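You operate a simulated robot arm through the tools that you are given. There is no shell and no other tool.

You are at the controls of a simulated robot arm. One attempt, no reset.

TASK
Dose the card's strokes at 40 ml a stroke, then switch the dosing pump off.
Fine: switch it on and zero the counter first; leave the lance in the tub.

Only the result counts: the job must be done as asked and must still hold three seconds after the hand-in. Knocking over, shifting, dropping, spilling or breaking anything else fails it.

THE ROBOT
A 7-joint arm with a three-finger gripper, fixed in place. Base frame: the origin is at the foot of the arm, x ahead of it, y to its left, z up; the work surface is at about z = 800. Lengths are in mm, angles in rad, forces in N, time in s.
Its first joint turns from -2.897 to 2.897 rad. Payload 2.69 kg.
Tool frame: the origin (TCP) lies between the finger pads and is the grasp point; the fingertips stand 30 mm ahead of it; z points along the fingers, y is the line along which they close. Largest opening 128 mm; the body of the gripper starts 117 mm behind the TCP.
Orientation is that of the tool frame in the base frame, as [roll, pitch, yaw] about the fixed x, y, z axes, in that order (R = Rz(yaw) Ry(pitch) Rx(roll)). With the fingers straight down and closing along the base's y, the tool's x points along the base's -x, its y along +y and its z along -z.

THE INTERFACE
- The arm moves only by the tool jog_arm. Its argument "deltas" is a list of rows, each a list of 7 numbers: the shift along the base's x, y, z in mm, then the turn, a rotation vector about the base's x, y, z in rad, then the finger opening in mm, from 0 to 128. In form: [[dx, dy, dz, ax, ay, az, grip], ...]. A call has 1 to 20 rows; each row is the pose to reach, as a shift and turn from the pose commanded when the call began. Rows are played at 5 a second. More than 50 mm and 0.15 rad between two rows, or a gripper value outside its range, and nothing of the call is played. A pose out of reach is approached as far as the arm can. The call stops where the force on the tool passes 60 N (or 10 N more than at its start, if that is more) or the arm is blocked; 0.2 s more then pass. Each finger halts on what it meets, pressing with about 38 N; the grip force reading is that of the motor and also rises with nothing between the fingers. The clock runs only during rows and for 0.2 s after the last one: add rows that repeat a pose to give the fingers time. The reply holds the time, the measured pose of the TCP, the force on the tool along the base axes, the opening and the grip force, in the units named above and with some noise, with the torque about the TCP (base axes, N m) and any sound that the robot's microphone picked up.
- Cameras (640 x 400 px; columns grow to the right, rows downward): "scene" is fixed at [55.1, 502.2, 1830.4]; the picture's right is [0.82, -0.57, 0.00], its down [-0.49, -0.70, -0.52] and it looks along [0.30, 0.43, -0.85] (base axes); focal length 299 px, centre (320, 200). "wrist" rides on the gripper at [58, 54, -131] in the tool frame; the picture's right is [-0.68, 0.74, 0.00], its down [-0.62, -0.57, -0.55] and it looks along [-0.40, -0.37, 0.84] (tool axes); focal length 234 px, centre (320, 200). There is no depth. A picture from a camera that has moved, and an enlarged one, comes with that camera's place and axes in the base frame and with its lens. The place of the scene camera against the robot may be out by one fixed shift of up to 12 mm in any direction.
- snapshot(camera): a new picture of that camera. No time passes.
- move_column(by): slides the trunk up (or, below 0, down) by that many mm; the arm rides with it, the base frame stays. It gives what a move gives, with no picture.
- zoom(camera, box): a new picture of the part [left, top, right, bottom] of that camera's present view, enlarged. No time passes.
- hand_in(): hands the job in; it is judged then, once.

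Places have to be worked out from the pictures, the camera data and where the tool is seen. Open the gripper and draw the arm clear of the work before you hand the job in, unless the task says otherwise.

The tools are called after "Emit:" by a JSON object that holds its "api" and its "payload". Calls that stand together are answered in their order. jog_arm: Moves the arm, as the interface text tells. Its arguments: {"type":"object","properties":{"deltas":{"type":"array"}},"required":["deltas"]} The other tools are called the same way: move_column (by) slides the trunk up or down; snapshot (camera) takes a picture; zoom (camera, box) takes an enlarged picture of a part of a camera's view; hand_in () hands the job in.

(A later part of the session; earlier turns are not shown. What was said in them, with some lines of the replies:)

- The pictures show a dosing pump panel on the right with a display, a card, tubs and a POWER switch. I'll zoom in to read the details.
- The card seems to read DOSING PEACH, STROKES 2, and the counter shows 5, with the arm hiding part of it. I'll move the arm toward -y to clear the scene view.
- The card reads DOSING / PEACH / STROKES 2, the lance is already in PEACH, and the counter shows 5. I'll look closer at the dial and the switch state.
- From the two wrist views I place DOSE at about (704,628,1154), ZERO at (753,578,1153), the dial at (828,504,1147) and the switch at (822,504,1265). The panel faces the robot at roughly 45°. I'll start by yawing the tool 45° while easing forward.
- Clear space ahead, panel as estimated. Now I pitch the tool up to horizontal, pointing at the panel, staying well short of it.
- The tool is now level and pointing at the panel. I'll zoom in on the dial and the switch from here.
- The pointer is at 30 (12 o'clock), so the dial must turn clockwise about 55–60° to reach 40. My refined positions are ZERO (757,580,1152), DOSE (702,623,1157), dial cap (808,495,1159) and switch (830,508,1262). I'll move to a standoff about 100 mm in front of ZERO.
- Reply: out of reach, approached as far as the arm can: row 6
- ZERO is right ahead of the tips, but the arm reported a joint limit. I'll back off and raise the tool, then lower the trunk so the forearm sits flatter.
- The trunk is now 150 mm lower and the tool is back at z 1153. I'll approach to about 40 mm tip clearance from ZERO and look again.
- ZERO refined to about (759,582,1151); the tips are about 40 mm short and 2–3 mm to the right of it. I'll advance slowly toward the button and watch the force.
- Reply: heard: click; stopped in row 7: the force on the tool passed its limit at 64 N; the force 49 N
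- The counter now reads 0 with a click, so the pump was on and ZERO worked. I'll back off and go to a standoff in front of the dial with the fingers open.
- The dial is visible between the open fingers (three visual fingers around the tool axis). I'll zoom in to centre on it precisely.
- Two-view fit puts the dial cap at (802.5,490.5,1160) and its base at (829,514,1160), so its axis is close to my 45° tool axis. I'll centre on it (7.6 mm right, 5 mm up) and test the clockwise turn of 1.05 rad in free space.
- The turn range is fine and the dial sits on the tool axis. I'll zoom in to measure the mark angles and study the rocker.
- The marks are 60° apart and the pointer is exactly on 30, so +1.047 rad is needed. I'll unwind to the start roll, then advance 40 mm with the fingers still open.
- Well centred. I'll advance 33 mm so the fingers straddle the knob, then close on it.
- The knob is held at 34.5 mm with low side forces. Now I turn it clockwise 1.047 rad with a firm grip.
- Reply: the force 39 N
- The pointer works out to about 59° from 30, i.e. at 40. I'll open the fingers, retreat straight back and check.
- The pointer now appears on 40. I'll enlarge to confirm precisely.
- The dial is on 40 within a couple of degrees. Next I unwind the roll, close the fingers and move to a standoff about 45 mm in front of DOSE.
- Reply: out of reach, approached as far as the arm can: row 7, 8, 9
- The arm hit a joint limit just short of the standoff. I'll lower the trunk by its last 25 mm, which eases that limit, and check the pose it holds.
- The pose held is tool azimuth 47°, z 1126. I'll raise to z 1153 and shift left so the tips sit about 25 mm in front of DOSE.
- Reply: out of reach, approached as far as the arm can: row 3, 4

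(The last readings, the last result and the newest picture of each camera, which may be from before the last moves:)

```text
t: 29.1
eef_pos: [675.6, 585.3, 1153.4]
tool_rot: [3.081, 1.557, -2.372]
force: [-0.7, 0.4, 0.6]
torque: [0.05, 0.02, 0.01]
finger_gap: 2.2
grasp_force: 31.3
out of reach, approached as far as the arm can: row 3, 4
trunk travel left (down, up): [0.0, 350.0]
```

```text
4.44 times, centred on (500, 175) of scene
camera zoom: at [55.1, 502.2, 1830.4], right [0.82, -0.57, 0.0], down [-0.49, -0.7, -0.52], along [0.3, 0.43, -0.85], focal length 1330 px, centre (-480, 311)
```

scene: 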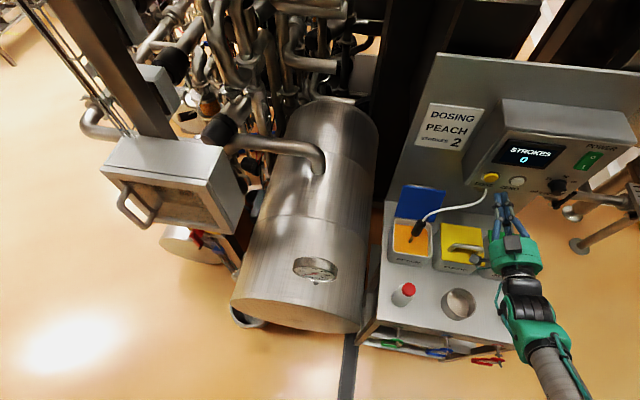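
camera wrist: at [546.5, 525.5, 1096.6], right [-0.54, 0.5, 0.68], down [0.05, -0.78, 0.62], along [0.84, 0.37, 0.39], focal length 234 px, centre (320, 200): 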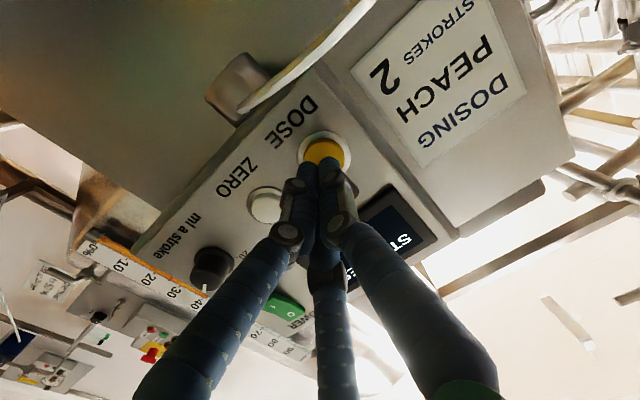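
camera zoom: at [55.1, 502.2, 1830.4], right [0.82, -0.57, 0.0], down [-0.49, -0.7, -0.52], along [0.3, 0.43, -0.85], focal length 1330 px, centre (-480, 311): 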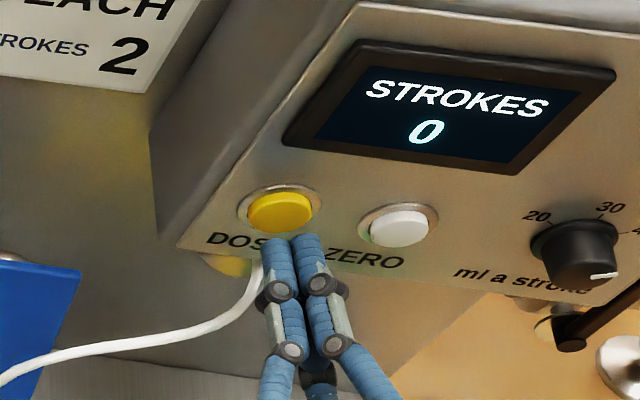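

The tips are about 4–6 mm right of DOSE's centre and 25 mm short. I'll press forward with a small left correction in fine steps, then retreat at once, so it counts as one stroke.

Emit:
{"api": "jog_arm", "payload": {"deltas": [[7, 14, 0, 0, 0, 0, 0], [9.8, 16.8, 0, 0, 0, 0, 0], [11.9, 18.9, 0, 0, 0, 0, 0], [13.3, 20.3, 0, 0, 0, 0, 0], [14.7, 21.7, 0, 0, 0, 0, 0], [7, 14, 0, 0, 0, 0, 0], [0, 7, 0, 0, 0, 0, 0]]}}

Emit:
{"api": "zoom", "payload": {"camera": "scene", "box": [440, 130, 560, 220]}}

```text
t: 30.7
eef_pos: [677.8, 589.4, 1154.8]
tool_rot: [3.089, 1.557, -2.364]
force: [0.0, -0.5, -0.4]
torque: [0.01, -0.02, 0.03]
finger_gap: 2.1
grasp_force: 31.2
out of reach, approached as far as the arm can: row 1, 2, 3, 4, 5, 6, 7
trunk travel left (down, up): [0.0, 350.0]
heard: click
```

```text
4.44 times, centred on (500, 175) of scene
camera zoom: at [55.1, 502.2, 1830.4], right [0.82, -0.57, 0.0], down [-0.49, -0.7, -0.52], along [0.3, 0.43, -0.85], focal length 1330 px, centre (-480, 311)
```

zoom: 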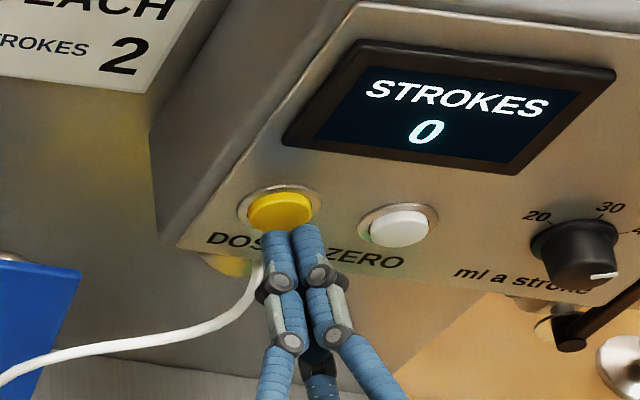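

A click was heard but the counter still reads 0; the stroke may take a moment. I'll wait a second in place and look again.

Emit:
{"api": "jog_arm", "payload": {"deltas": [[0, 0, 0, 0, 0, 0, 0], [0, 0, 0, 0, 0, 0, 0], [0, 0, 0, 0, 0, 0, 0], [0, 0, 0, 0, 0, 0, 0], [0, 0, 0, 0, 0, 0, 0]]}}

Emit:
{"api": "zoom", "payload": {"camera": "scene", "box": [440, 130, 560, 220]}}

Emit:
{"api": "zoom", "payload": {"camera": "wrist", "box": [240, 100, 440, 260]}}

Emit:
{"api": "zoom", "payload": {"camera": "scene", "box": [380, 170, 500, 270]}}

```text
t: 31.9
eef_pos: [678.7, 590.6, 1155.5]
tool_rot: [3.084, 1.556, -2.37]
force: [-0.2, -0.6, -0.7]
torque: [-0.02, -0.01, 0.01]
finger_gap: 2.2
grasp_force: 31.8
trunk travel left (down, up): [0.0, 350.0]
```

```text
4.44 times, centred on (500, 175) of scene
camera zoom: at [55.1, 502.2, 1830.4], right [0.82, -0.57, 0.0], down [-0.49, -0.7, -0.52], along [0.3, 0.43, -0.85], focal length 1330 px, centre (-480, 311)
```

zoom: 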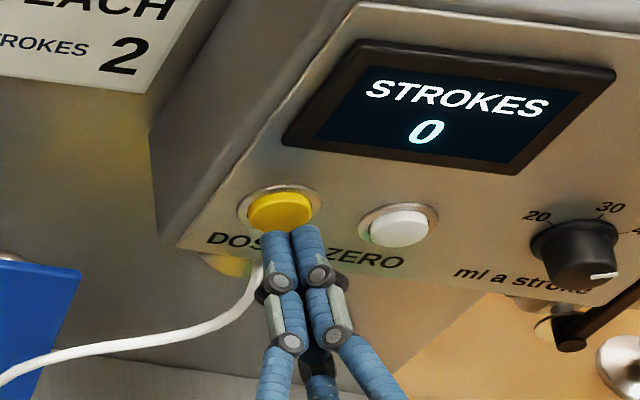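

```text
2.50 times, centred on (340, 180) of wrist
camera zoom: at [549.6, 529.1, 1098.0], right [-0.54, 0.5, 0.68], down [0.05, -0.78, 0.62], along [0.84, 0.37, 0.39], focal length 585 px, centre (270, 250)
```

zoom: 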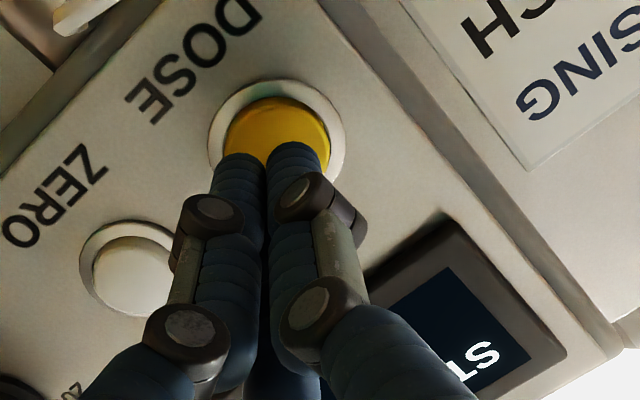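

```text
4.00 times, centred on (440, 220) of scene
camera zoom: at [55.1, 502.2, 1830.4], right [0.82, -0.57, 0.0], down [-0.49, -0.7, -0.52], along [0.3, 0.43, -0.85], focal length 1197 px, centre (-160, 120)
```

zoom: 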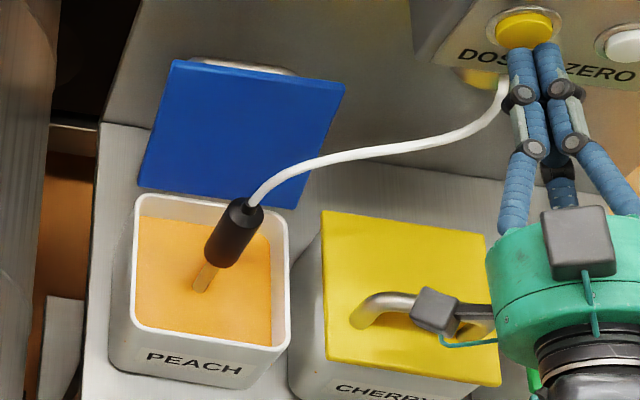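

Counter still 0 after a second. I'll wait a few more seconds before concluding anything, to avoid double dosing.

Emit:
{"api": "jog_arm", "payload": {"deltas": [[0, 0, 0, 0, 0, 0, 0], [0, 0, 0, 0, 0, 0, 0], [0, 0, 0, 0, 0, 0, 0], [0, 0, 0, 0, 0, 0, 0], [0, 0, 0, 0, 0, 0, 0], [0, 0, 0, 0, 0, 0, 0], [0, 0, 0, 0, 0, 0, 0], [0, 0, 0, 0, 0, 0, 0], [0, 0, 0, 0, 0, 0, 0], [0, 0, 0, 0, 0, 0, 0], [0, 0, 0, 0, 0, 0, 0], [0, 0, 0, 0, 0, 0, 0], [0, 0, 0, 0, 0, 0, 0], [0, 0, 0, 0, 0, 0, 0], [0, 0, 0, 0, 0, 0, 0], [0, 0, 0, 0, 0, 0, 0]]}}

Emit:
{"api": "zoom", "payload": {"camera": "scene", "box": [440, 130, 560, 220]}}

```text
t: 35.3
eef_pos: [678.0, 589.5, 1154.1]
tool_rot: [3.085, 1.557, -2.367]
force: [-0.4, 0.0, -0.4]
torque: [-0.01, 0.01, 0.01]
finger_gap: 2.2
grasp_force: 31.6
trunk travel left (down, up): [0.0, 350.0]
```

```text
4.44 times, centred on (500, 175) of scene
camera zoom: at [55.1, 502.2, 1830.4], right [0.82, -0.57, 0.0], down [-0.49, -0.7, -0.52], along [0.3, 0.43, -0.85], focal length 1330 px, centre (-480, 311)
```

zoom: 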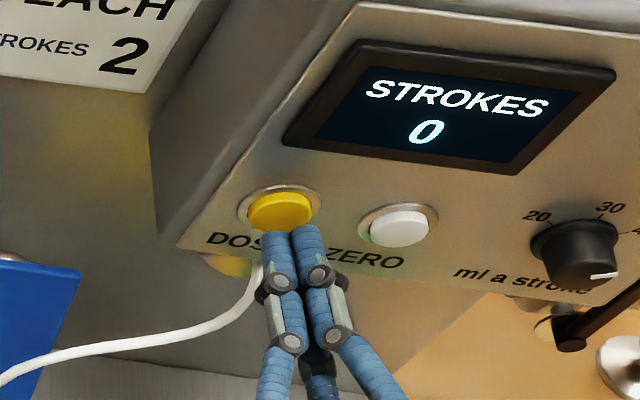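

Still 0, so that brief touch evidently did not register as a stroke. I'll press again, hold it briefly, and read the counter before releasing.

Emit:
{"api": "jog_arm", "payload": {"deltas": [[6, 7, 0, 0, 0, 0, 0], [10, 11, 0, 0, 0, 0, 0], [12, 13, 0, 0, 0, 0, 0], [13.5, 14.5, 0, 0, 0, 0, 0], [15, 16, 0, 0, 0, 0, 0], [16, 17, 0, 0, 0, 0, 0]]}}

Emit:
{"api": "zoom", "payload": {"camera": "scene", "box": [440, 130, 560, 220]}}

```text
t: 36.7
eef_pos: [692.2, 604.0, 1156.4]
tool_rot: [3.09, 1.557, -2.364]
force: [-43.6, -37.7, -4.2]
torque: [0.04, 0.1, -0.12]
finger_gap: 6.1
grasp_force: 31.5
trunk travel left (down, up): [0.0, 350.0]
heard: click
```

```text
4.44 times, centred on (500, 175) of scene
camera zoom: at [55.1, 502.2, 1830.4], right [0.82, -0.57, 0.0], down [-0.49, -0.7, -0.52], along [0.3, 0.43, -0.85], focal length 1330 px, centre (-480, 311)
```

zoom: 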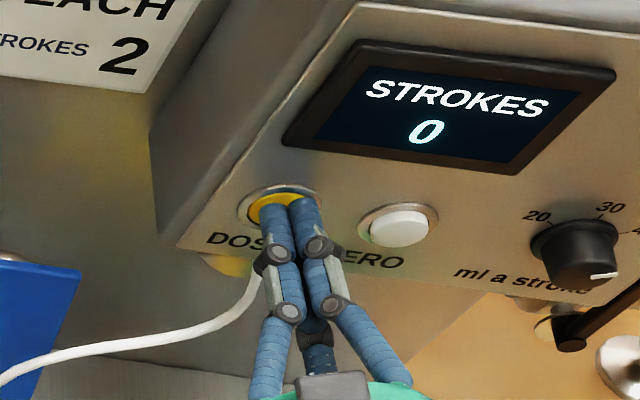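

Held at 57 N with a click, yet the counter stays 0, so the pump itself may not be switched on even though the display is lit. I'll release, retreat and inspect the rocker.

Emit:
{"api": "jog_arm", "payload": {"deltas": [[-10, -10, 0, 0, 0, 0, 0], [-18, -18, 0, 0, 0, 0, 0], [-18, -18, 0, 0, 0, 0, 0]]}}

Emit:
{"api": "zoom", "payload": {"camera": "scene", "box": [565, 140, 615, 180]}}

Emit:
{"api": "zoom", "payload": {"camera": "scene", "box": [440, 130, 560, 220]}}

```text
t: 37.5
eef_pos: [677.1, 587.3, 1156.5]
tool_rot: [3.091, 1.557, -2.363]
force: [-0.8, 0.0, -0.1]
torque: [0.01, 0.03, 0.0]
finger_gap: 1.9
grasp_force: 31.5
trunk travel left (down, up): [0.0, 350.0]
```

```text
10.00 times, centred on (590, 160) of scene
camera zoom: at [55.1, 502.2, 1830.4], right [0.82, -0.57, 0.0], down [-0.49, -0.7, -0.52], along [0.3, 0.43, -0.85], focal length 2993 px, centre (-2380, 600)
```

zoom: 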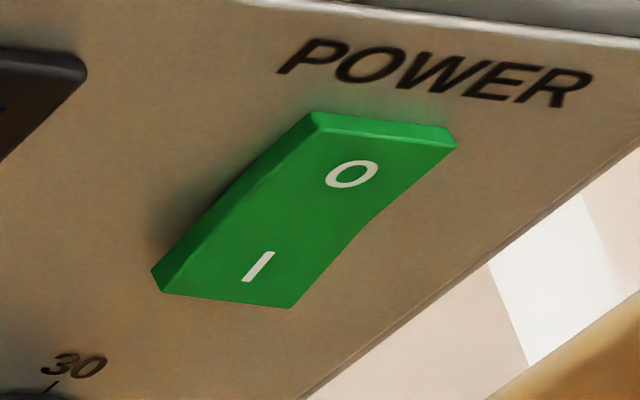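

```text
4.44 times, centred on (500, 175) of scene
camera zoom: at [55.1, 502.2, 1830.4], right [0.82, -0.57, 0.0], down [-0.49, -0.7, -0.52], along [0.3, 0.43, -0.85], focal length 1330 px, centre (-480, 311)
```

zoom: 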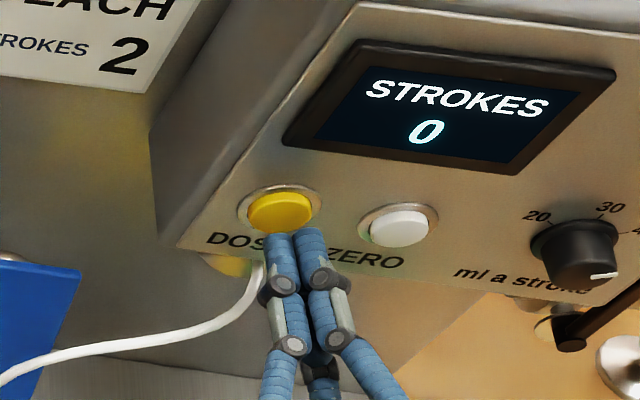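

Reading the rocker profile: going down it tilts outward, so the I end sticks out and O is pressed in. The pump is off even though the display is lit. I place I at z≈1250 and O at z≈1284, at about (831,507). I'll move to a standoff in front of the I end.

Emit:
{"api": "jog_arm", "payload": {"deltas": [[5, -25, 22, 0, 0, -0.01, 0], [20, -50, 45, 0, 0, -0.02, 0], [45, -75, 68, 0, 0, -0.03, 0], [75, -103, 90, 0, 0, -0.04, 0], [104, -129, 90, 0, 0, -0.04, 0], [104, -129, 90, 0, 0, -0.04, 0]]}}

Emit:
{"api": "snapshot", "payload": {"camera": "wrist"}}

Emit:
{"api": "zoom", "payload": {"camera": "wrist", "box": [250, 90, 410, 250]}}

Emit:
{"api": "zoom", "payload": {"camera": "scene", "box": [500, 100, 640, 220]}}

```text
t: 38.9
eef_pos: [781.3, 459.0, 1247.4]
tool_rot: [3.047, 1.557, -2.458]
force: [0.0, -0.4, -0.3]
torque: [0.02, -0.03, 0.04]
finger_gap: 2.1
grasp_force: 31.5
trunk travel left (down, up): [0.0, 350.0]
```

```text
taken
camera wrist: at [650.4, 405.3, 1188.5], right [-0.51, 0.53, 0.68], down [0.01, -0.78, 0.62], along [0.86, 0.33, 0.39], focal length 234 px, centre (320, 200)
```

wrist: 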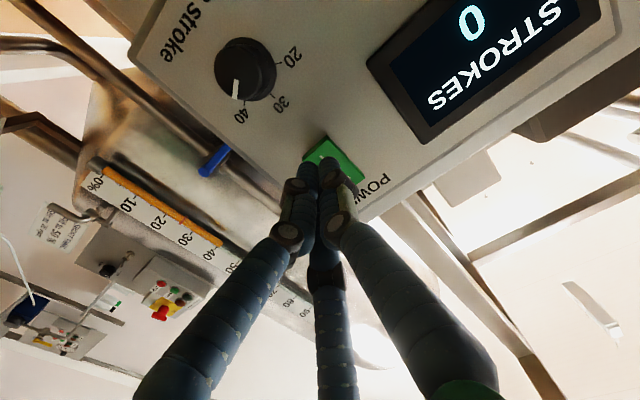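

```text
2.50 times, centred on (330, 170) of wrist
camera zoom: at [650.4, 405.3, 1188.5], right [-0.51, 0.53, 0.68], down [0.01, -0.78, 0.62], along [0.86, 0.33, 0.39], focal length 585 px, centre (295, 275)
```

zoom: 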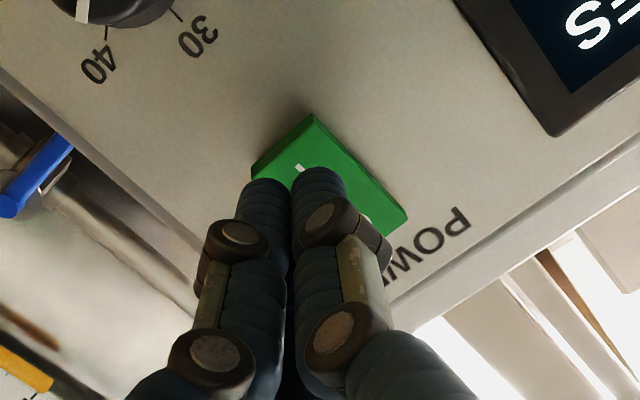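

```text
3.33 times, centred on (570, 160) of scene
camera zoom: at [55.1, 502.2, 1830.4], right [0.82, -0.57, 0.0], down [-0.49, -0.7, -0.52], along [0.3, 0.43, -0.85], focal length 998 px, centre (-513, 333)
```

zoom: 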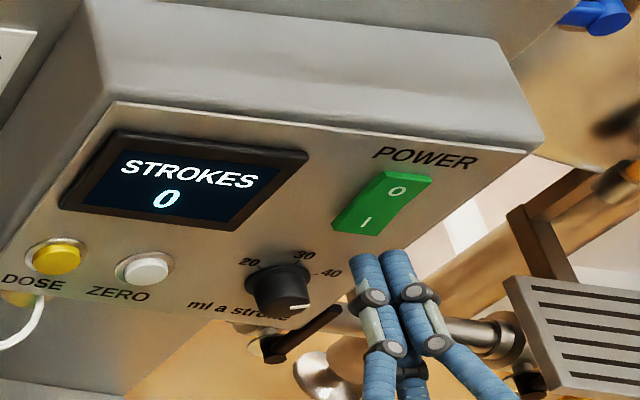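

The tips line up about 6 mm below the I mark, centred on the lower half. I'll push in gently.

Emit:
{"api": "jog_arm", "payload": {"deltas": [[10, 10, 0, 0, 0, 0, 0], [18, 18, 0, 0, 0, 0, 0], [22, 22, 0, 0, 0, 0, 0], [24, 24, 0, 0, 0, 0, 0], [26, 26, 0, 0, 0, 0, 0], [28, 28, 0, 0, 0, 0, 0], [29.5, 29.5, 0, 0, 0, 0, 0], [31, 31, 0, 0, 0, 0, 0]]}}

Emit:
{"api": "zoom", "payload": {"camera": "scene", "box": [460, 110, 640, 220]}}

```text
t: 40.2
eef_pos: [804.8, 483.7, 1244.3]
tool_rot: [3.083, 1.56, -2.423]
force: [-45.1, -30.7, -0.2]
torque: [0.6, -0.63, 0.04]
finger_gap: 2.1
grasp_force: 31.9
trunk travel left (down, up): [0.0, 350.0]
stopped in row 6: the force on the tool passed its limit at 68 N (the readings are from after the stop); the commanded pose is now the measured one
```

```text
3.56 times, centred on (550, 165) of scene
camera zoom: at [55.1, 502.2, 1830.4], right [0.82, -0.57, 0.0], down [-0.49, -0.7, -0.52], along [0.3, 0.43, -0.85], focal length 1064 px, centre (-498, 324)
```

zoom: 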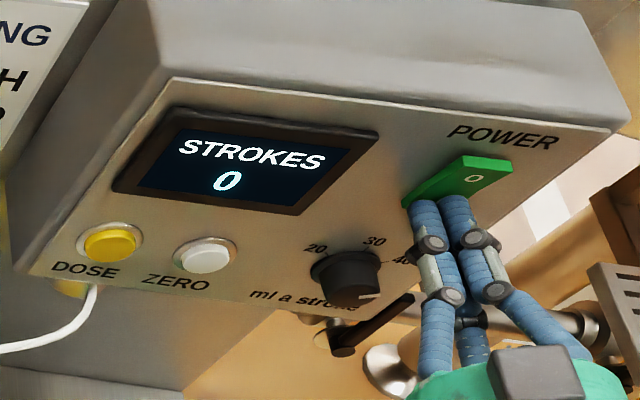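

No click; it met a hard stop with the tips about 8 mm off the panel face. I'll retreat and compare the rocker's look.

Emit:
{"api": "jog_arm", "payload": {"deltas": [[-10, -10, 0, 0, 0, 0, 0], [-30, -30, 0, 0, 0, 0, 0], [-50, -50, 0, 0, 0, 0, 0], [-50, -50, -30, 0, 0, 0, 0], [-50, -50, -30, 0, 0, 0, 0]]}}

Emit:
{"api": "zoom", "payload": {"camera": "scene", "box": [565, 140, 615, 180]}}

Emit:
{"api": "zoom", "payload": {"camera": "wrist", "box": [270, 80, 410, 220]}}

```text
t: 41.5
eef_pos: [756.0, 437.2, 1211.9]
tool_rot: [3.057, 1.555, -2.447]
force: [-0.6, 0.0, 0.5]
torque: [-0.04, 0.0, 0.01]
finger_gap: 2.1
grasp_force: 31.2
trunk travel left (down, up): [0.0, 350.0]
```

```text
10.00 times, centred on (590, 160) of scene
camera zoom: at [55.1, 502.2, 1830.4], right [0.82, -0.57, 0.0], down [-0.49, -0.7, -0.52], along [0.3, 0.43, -0.85], focal length 2993 px, centre (-2380, 600)
```

zoom: 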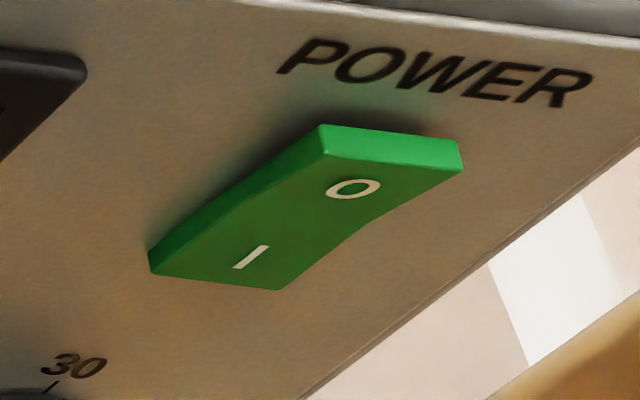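

```text
2.86 times, centred on (340, 150) of wrist
camera zoom: at [625.5, 383.5, 1155.2], right [-0.51, 0.53, 0.68], down [0.01, -0.78, 0.62], along [0.86, 0.33, 0.39], focal length 669 px, centre (263, 343)
```

zoom: 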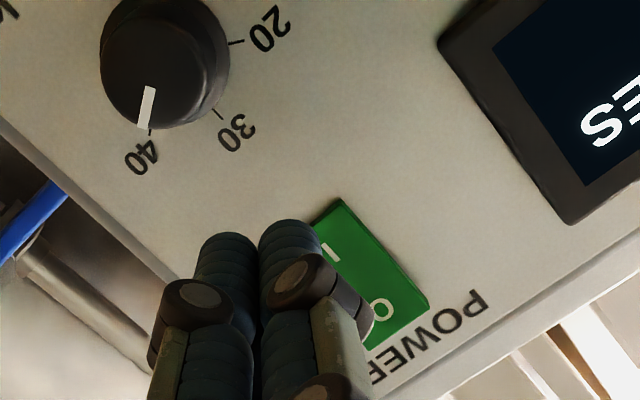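

The rocker has flipped: the O end now stands out, so the pump is on, and the dial measures 59–60° (on 40). Now I go back to ZERO to zero the counter with the power on.

Emit:
{"api": "jog_arm", "payload": {"deltas": [[-12, 25, -10, 0, 0, 0, 0], [-24, 50, -25, 0, 0, 0, 0], [-36, 75, -45, 0, 0, 0, 0], [-45, 93, -60, 0, 0, 0, 0], [-45, 93, -60, 0, 0, 0, 0]]}}

Emit:
{"api": "zoom", "payload": {"camera": "scene", "box": [440, 110, 620, 220]}}

Emit:
{"api": "snapshot", "payload": {"camera": "wrist"}}

```text
t: 42.6
eef_pos: [711.2, 527.9, 1152.2]
tool_rot: [3.062, 1.555, -2.441]
force: [0.1, -0.2, -0.5]
torque: [0.04, -0.01, 0.01]
finger_gap: 1.8
grasp_force: 30.9
trunk travel left (down, up): [0.0, 350.0]
```

```text
3.56 times, centred on (530, 165) of scene
camera zoom: at [55.1, 502.2, 1830.4], right [0.82, -0.57, 0.0], down [-0.49, -0.7, -0.52], along [0.3, 0.43, -0.85], focal length 1064 px, centre (-427, 324)
```

zoom: 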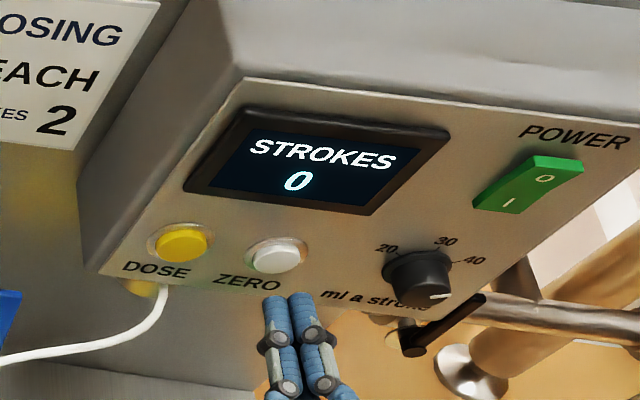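

```text
taken
camera wrist: at [581.0, 474.2, 1095.5], right [-0.51, 0.53, 0.68], down [0.01, -0.78, 0.62], along [0.86, 0.33, 0.39], focal length 234 px, centre (320, 200)
```

wrist: 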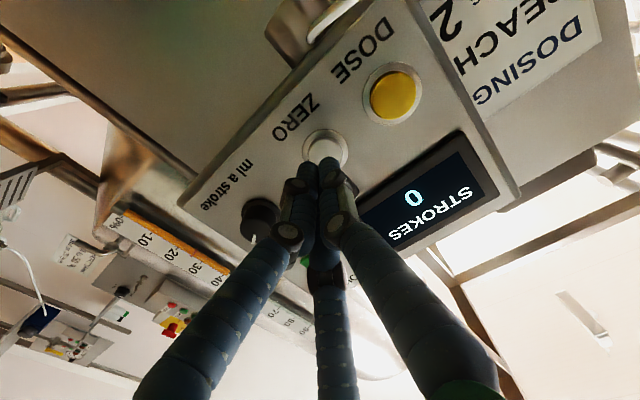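

Aligned with ZERO again. I'll press it to just past the earlier click depth and withdraw.

Emit:
{"api": "jog_arm", "payload": {"deltas": [[10, 15, 0, 0, 0, 0, 0], [20, 25.5, 0, 0, 0, 0, 0], [24, 29.5, 0, 0, 0, 0, 0], [26, 31.5, 0, 0, 0, 0, 0], [27.5, 33, 0, 0, 0, 0, 0], [27.5, 33, 0, 0, 0, 0, 0], [15, 20, 0, 0, 0, 0, 0], [5, 10, 0, 0, 0, 0, 0], [5, 10, 0, 0, 0, 0, 0]]}}

Emit:
{"api": "zoom", "payload": {"camera": "scene", "box": [440, 110, 620, 220]}}

```text
t: 44.0
eef_pos: [737.2, 558.2, 1150.9]
tool_rot: [3.078, 1.554, -2.428]
force: [-31.6, -30.1, 5.2]
torque: [0.44, -0.15, 0.05]
finger_gap: 6.2
grasp_force: 31.1
trunk travel left (down, up): [0.0, 350.0]
heard: click
stopped in row 6: the force on the tool passed its limit at 60 N (the readings are from after the stop); the commanded pose is now the measured one
```

```text
3.56 times, centred on (530, 165) of scene
camera zoom: at [55.1, 502.2, 1830.4], right [0.82, -0.57, 0.0], down [-0.49, -0.7, -0.52], along [0.3, 0.43, -0.85], focal length 1064 px, centre (-427, 324)
```

zoom: 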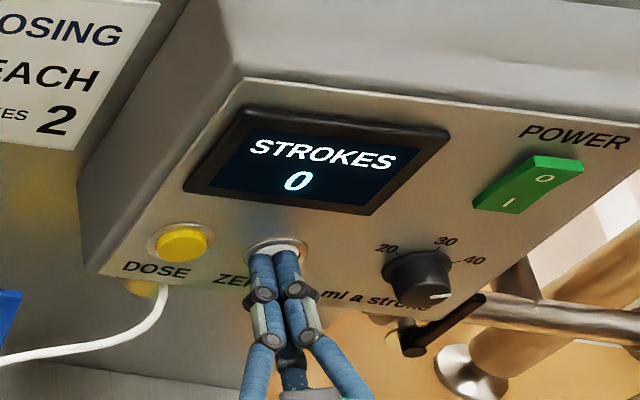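

Click heard and the counter holds 0. Now back off and move across to the DOSE standoff.

Emit:
{"api": "jog_arm", "payload": {"deltas": [[-14, -14, 0, 0, 0, 0, 0], [-30, -15, 1, 0, 0, 0.015, 0], [-45, 8, 2, 0, 0, 0.03, 0], [-59, 30, 4, 0, 0, 0.045, 0], [-59, 30, 4, 0, 0, 0.045, 0]]}}

Emit:
{"api": "zoom", "payload": {"camera": "wrist", "box": [240, 100, 440, 260]}}

Emit:
{"api": "zoom", "payload": {"camera": "scene", "box": [440, 110, 620, 220]}}

```text
t: 45.2
eef_pos: [679.1, 591.3, 1151.5]
tool_rot: [3.067, 1.549, -2.386]
force: [-0.6, -0.9, 0.7]
torque: [0.02, -0.02, 0.02]
finger_gap: 2.0
grasp_force: 31.7
trunk travel left (down, up): [0.0, 350.0]
```

```text
2.50 times, centred on (340, 180) of wrist
camera zoom: at [551.7, 530.7, 1096.1], right [-0.53, 0.51, 0.68], down [0.06, -0.78, 0.63], along [0.84, 0.37, 0.39], focal length 585 px, centre (270, 250)
```

zoom: 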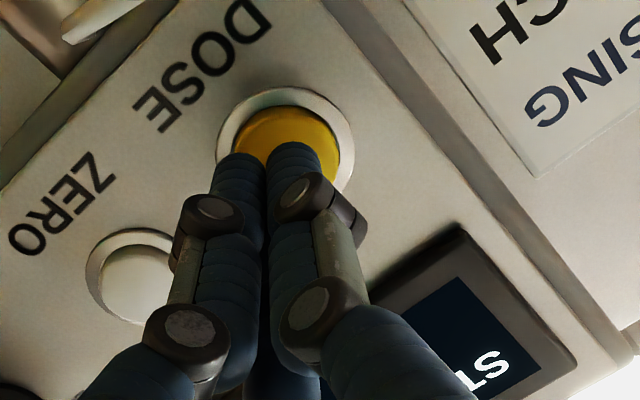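

```text
3.56 times, centred on (530, 165) of scene
camera zoom: at [55.1, 502.2, 1830.4], right [0.82, -0.57, 0.0], down [-0.49, -0.7, -0.52], along [0.3, 0.43, -0.85], focal length 1064 px, centre (-427, 324)
```

zoom: 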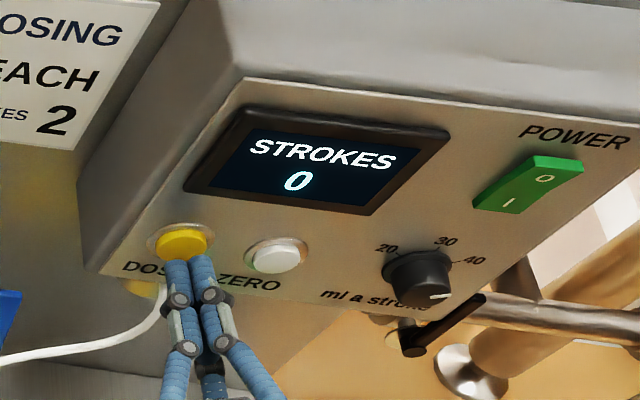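

In front of DOSE with power on, counter 0, dial at 40. I'll press once and withdraw in the same call.

Emit:
{"api": "jog_arm", "payload": {"deltas": [[5, 8, 1, 0, 0, 0, 0], [8.5, 11.5, 1, 0, 0, 0, 0], [10.5, 13.5, 1, 0, 0, 0, 0], [12, 15, 1, 0, 0, 0, 0], [12, 15, 1, 0, 0, 0, 0], [4, 7, 1, 0, 0, 0, 0], [-2, 1, 1, 0, 0, 0, 0], [-2, 1, 1, 0, 0, 0, 0]]}}

Emit:
{"api": "zoom", "payload": {"camera": "scene", "box": [440, 110, 620, 220]}}

```text
t: 47.0
eef_pos: [679.4, 591.2, 1153.3]
tool_rot: [3.072, 1.549, -2.381]
force: [0.4, -0.4, -0.4]
torque: [-0.02, -0.02, 0.0]
finger_gap: 2.2
grasp_force: 31.3
trunk travel left (down, up): [0.0, 350.0]
heard: click
```

```text
3.56 times, centred on (530, 165) of scene
camera zoom: at [55.1, 502.2, 1830.4], right [0.82, -0.57, 0.0], down [-0.49, -0.7, -0.52], along [0.3, 0.43, -0.85], focal length 1064 px, centre (-427, 324)
```

zoom: 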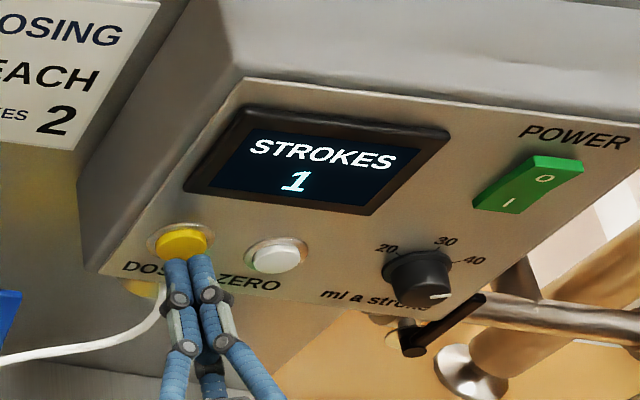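

The counter reads 1, with one click. I'll wait a second, then make the identical second press.

Emit:
{"api": "jog_arm", "payload": {"deltas": [[0, 0, 0, 0, 0, 0, 0], [0, 0, 0, 0, 0, 0, 0], [0, 0, 0, 0, 0, 0, 0], [0, 0, 0, 0, 0, 0, 0], [0, 0, 0, 0, 0, 0, 0], [7, 7, 0, 0, 0, 0, 0], [10.5, 10.5, 0, 0, 0, 0, 0], [12.5, 12.5, 0, 0, 0, 0, 0], [14, 14, 0, 0, 0, 0, 0], [14, 14, 0, 0, 0, 0, 0], [6, 6, 0, 0, 0, 0, 0], [0, 0, 0, 0, 0, 0, 0], [0, 0, 0, 0, 0, 0, 0]]}}

Emit:
{"api": "zoom", "payload": {"camera": "scene", "box": [440, 110, 620, 220]}}

```text
t: 49.8
eef_pos: [679.3, 591.4, 1154.5]
tool_rot: [3.069, 1.551, -2.382]
force: [0.2, 0.0, -0.6]
torque: [0.01, 0.0, -0.01]
finger_gap: 2.1
grasp_force: 31.6
trunk travel left (down, up): [0.0, 350.0]
heard: click
```

```text
3.56 times, centred on (530, 165) of scene
camera zoom: at [55.1, 502.2, 1830.4], right [0.82, -0.57, 0.0], down [-0.49, -0.7, -0.52], along [0.3, 0.43, -0.85], focal length 1064 px, centre (-427, 324)
```

zoom: 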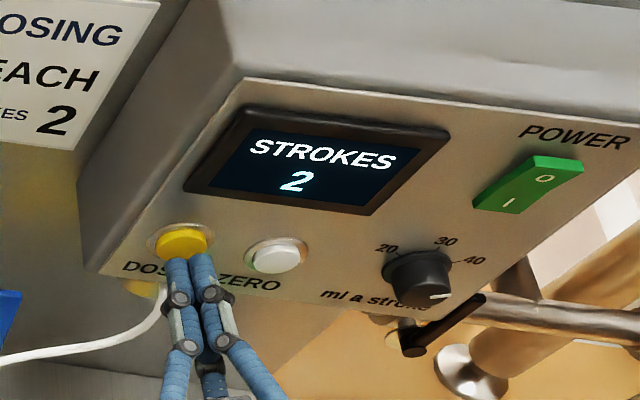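

The counter reads 2. Now I move to a standoff in front of the O half of the rocker (z≈1286).

Emit:
{"api": "jog_arm", "payload": {"deltas": [[3, -28, 28, 0, 0, -0.01, 0], [20, -55, 55, 0, 0, -0.02, 0], [45, -80, 80, 0, 0, -0.03, 0], [73, -106, 106, 0, 0, -0.04, 0], [102, -132, 132, 0, 0, -0.04, 0], [102, -132, 132, 0, 0, -0.04, 0]]}}

Emit:
{"api": "zoom", "payload": {"camera": "wrist", "box": [250, 90, 410, 250]}}

Emit:
{"api": "zoom", "payload": {"camera": "scene", "box": [460, 110, 640, 220]}}

```text
t: 51.2
eef_pos: [779.1, 459.2, 1285.7]
tool_rot: [3.07, 1.552, -2.432]
force: [0.5, -0.1, 0.3]
torque: [-0.02, -0.02, 0.01]
finger_gap: 1.8
grasp_force: 32.3
trunk travel left (down, up): [0.0, 350.0]
```

```text
2.50 times, centred on (330, 170) of wrist
camera zoom: at [647.7, 404.1, 1228.7], right [-0.51, 0.53, 0.68], down [0.02, -0.78, 0.63], along [0.86, 0.33, 0.39], focal length 585 px, centre (295, 275)
```

zoom: 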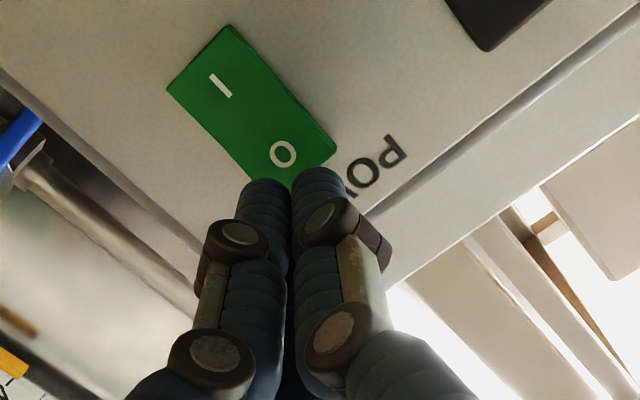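

```text
3.56 times, centred on (550, 165) of scene
camera zoom: at [55.1, 502.2, 1830.4], right [0.82, -0.57, 0.0], down [-0.49, -0.7, -0.52], along [0.3, 0.43, -0.85], focal length 1064 px, centre (-498, 324)
```

zoom: 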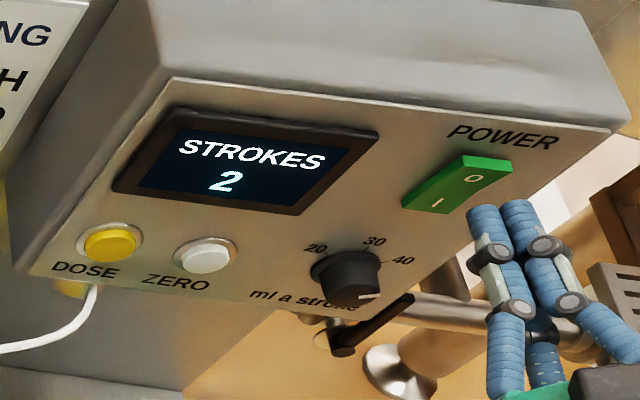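

Aligned about 3 mm above the O mark and centred. I'll push in gently to switch off.

Emit:
{"api": "jog_arm", "payload": {"deltas": [[10, 9, 0, 0, 0, 0, 0], [18, 17, 0, 0, 0, 0, 0], [21, 20, 0, 0, 0, 0, 0], [23, 22, 0, 0, 0, 0, 0], [25, 24, 0, 0, 0, 0, 0], [27, 26, 0, 0, 0, 0, 0], [28.5, 27.5, 0, 0, 0, 0, 0], [30, 29, 0, 0, 0, 0, 0]]}}

Emit:
{"api": "zoom", "payload": {"camera": "scene", "box": [460, 110, 640, 220]}}

```text
t: 52.9
eef_pos: [806.0, 483.4, 1286.5]
tool_rot: [3.089, 1.549, -2.412]
force: [-42.7, -29.1, -1.2]
torque: [-0.49, 0.75, -0.01]
finger_gap: 2.2
grasp_force: 31.2
trunk travel left (down, up): [0.0, 350.0]
stopped in row 8: the force on the tool passed its limit at 66 N (the readings are from after the stop); the commanded pose is now the measured one
```

```text
3.56 times, centred on (550, 165) of scene
camera zoom: at [55.1, 502.2, 1830.4], right [0.82, -0.57, 0.0], down [-0.49, -0.7, -0.52], along [0.3, 0.43, -0.85], focal length 1064 px, centre (-498, 324)
```

zoom: 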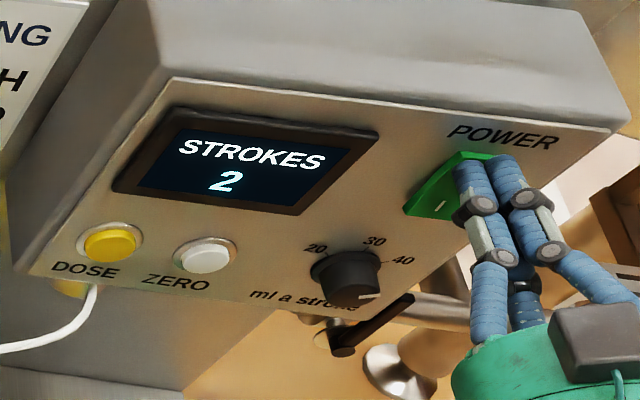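

It stopped at about 66 N, as the I press did. I'll retreat straight back and check the rocker.

Emit:
{"api": "jog_arm", "payload": {"deltas": [[-10, -10, 0, 0, 0, 0, 0], [-30, -30, 0, 0, 0, 0, 0], [-60, -60, 0, 0, 0, 0, 0], [-90, -90, 0, 0, 0, 0, 0], [-90, -90, 0, 0, 0, 0, 0]]}}

Emit:
{"api": "zoom", "payload": {"camera": "scene", "box": [565, 140, 615, 180]}}

Emit:
{"api": "zoom", "payload": {"camera": "scene", "box": [380, 80, 640, 280]}}

```text
t: 54.0
eef_pos: [718.3, 395.8, 1282.5]
tool_rot: [3.088, 1.549, -2.414]
force: [-1.0, -0.5, 0.3]
torque: [-0.06, 0.05, -0.03]
finger_gap: 1.9
grasp_force: 31.5
trunk travel left (down, up): [0.0, 350.0]
```

```text
10.00 times, centred on (590, 160) of scene
camera zoom: at [55.1, 502.2, 1830.4], right [0.82, -0.57, 0.0], down [-0.49, -0.7, -0.52], along [0.3, 0.43, -0.85], focal length 2993 px, centre (-2380, 600)
```

zoom: 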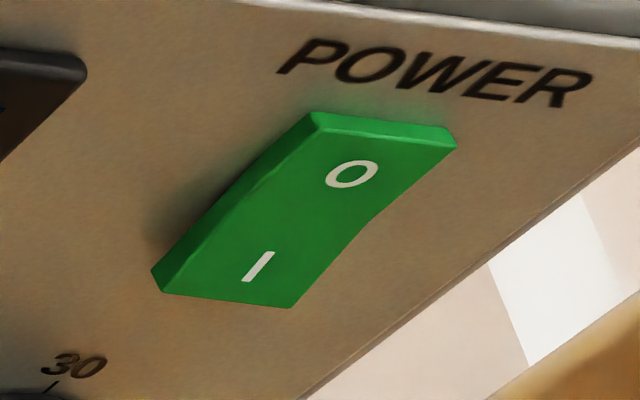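

```text
2.00 times, centred on (510, 180) of scene
camera zoom: at [55.1, 502.2, 1830.4], right [0.82, -0.57, 0.0], down [-0.49, -0.7, -0.52], along [0.3, 0.43, -0.85], focal length 598 px, centre (-60, 240)
```

zoom: 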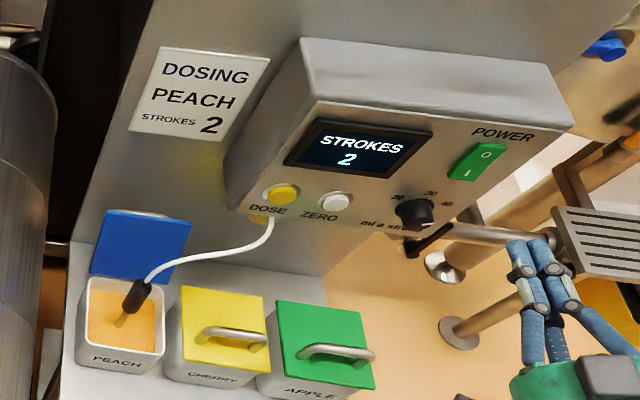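

The rocker is back in its original OFF look, the counter shows 2, the dial is on 40 and the lance is in PEACH. I'll draw the arm further clear, open the gripper and check the whole scene.

Emit:
{"api": "jog_arm", "payload": {"deltas": [[-25, -20, 15, 0, 0, 0, 20], [-50, -40, 30, 0, 0, 0, 50], [-80, -60, 45, 0, 0, 0, 80], [-110, -80, 60, 0, 0, 0, 110], [-140, -100, 70, 0, 0, 0, 110], [-140, -100, 70, 0, 0, 0, 110]]}}

Emit:
{"api": "snapshot", "payload": {"camera": "scene"}}

Emit:
{"api": "zoom", "payload": {"camera": "scene", "box": [350, 180, 570, 370]}}

```text
t: 55.5
eef_pos: [576.6, 295.7, 1351.3]
tool_rot: [3.09, 1.549, -2.412]
force: [-0.5, -0.4, -0.1]
torque: [-0.06, 0.02, -0.01]
finger_gap: 109.7
grasp_force: 0.0
trunk travel left (down, up): [0.0, 350.0]
```

```text
taken
```

scene: 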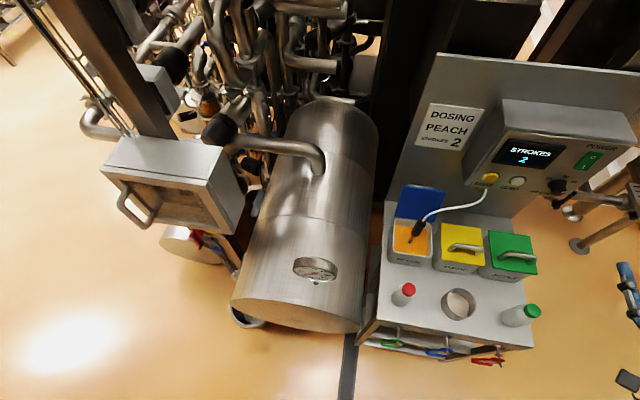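

```text
2.11 times, centred on (460, 275) of scene
camera zoom: at [55.1, 502.2, 1830.4], right [0.82, -0.57, 0.0], down [-0.49, -0.7, -0.52], along [0.3, 0.43, -0.85], focal length 630 px, centre (25, 42)
```

zoom: 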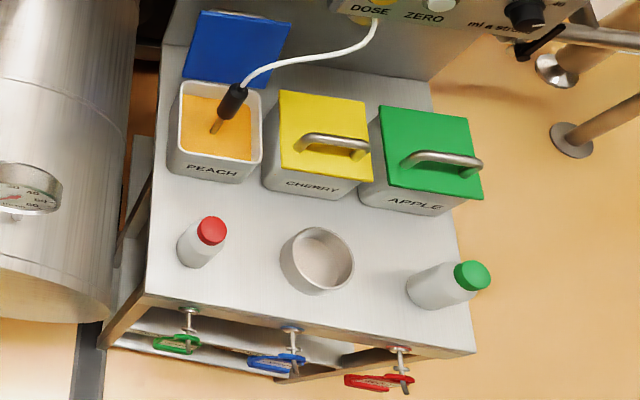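

Everything on the table stands as at the start, the counter reads 2, the dial is at 40, the switch is off, and the arm is clear with the gripper open. I'm handing in.

Emit:
{"api": "hand_in", "payload": {}}

```text
The job is handed in.
```

The dose is done: 2 strokes of peach at 40 ml a stroke, as the card says, and the pump is switched off again. I've handed the job in; no verdict came back.

- **Power:** the pump was off at the start even though its display was lit, which I only noticed after pressing DOSE. I then switched it on.
- **DOSE presses while off:** I pressed DOSE twice before switching on. Both clicked, the counter stayed at 0, and I took it that nothing was dosed.
- **Counter:** it first read 5. I zeroed it, then zeroed it again once the pump was on. It now reads 2.
- **Dial:** I turned it from 30 to 40. It measures within about 2° of the mark.
- **Lance and table:** the lance is still in the PEACH tub and nothing else on the table has moved. The gripper is open and the arm is clear.
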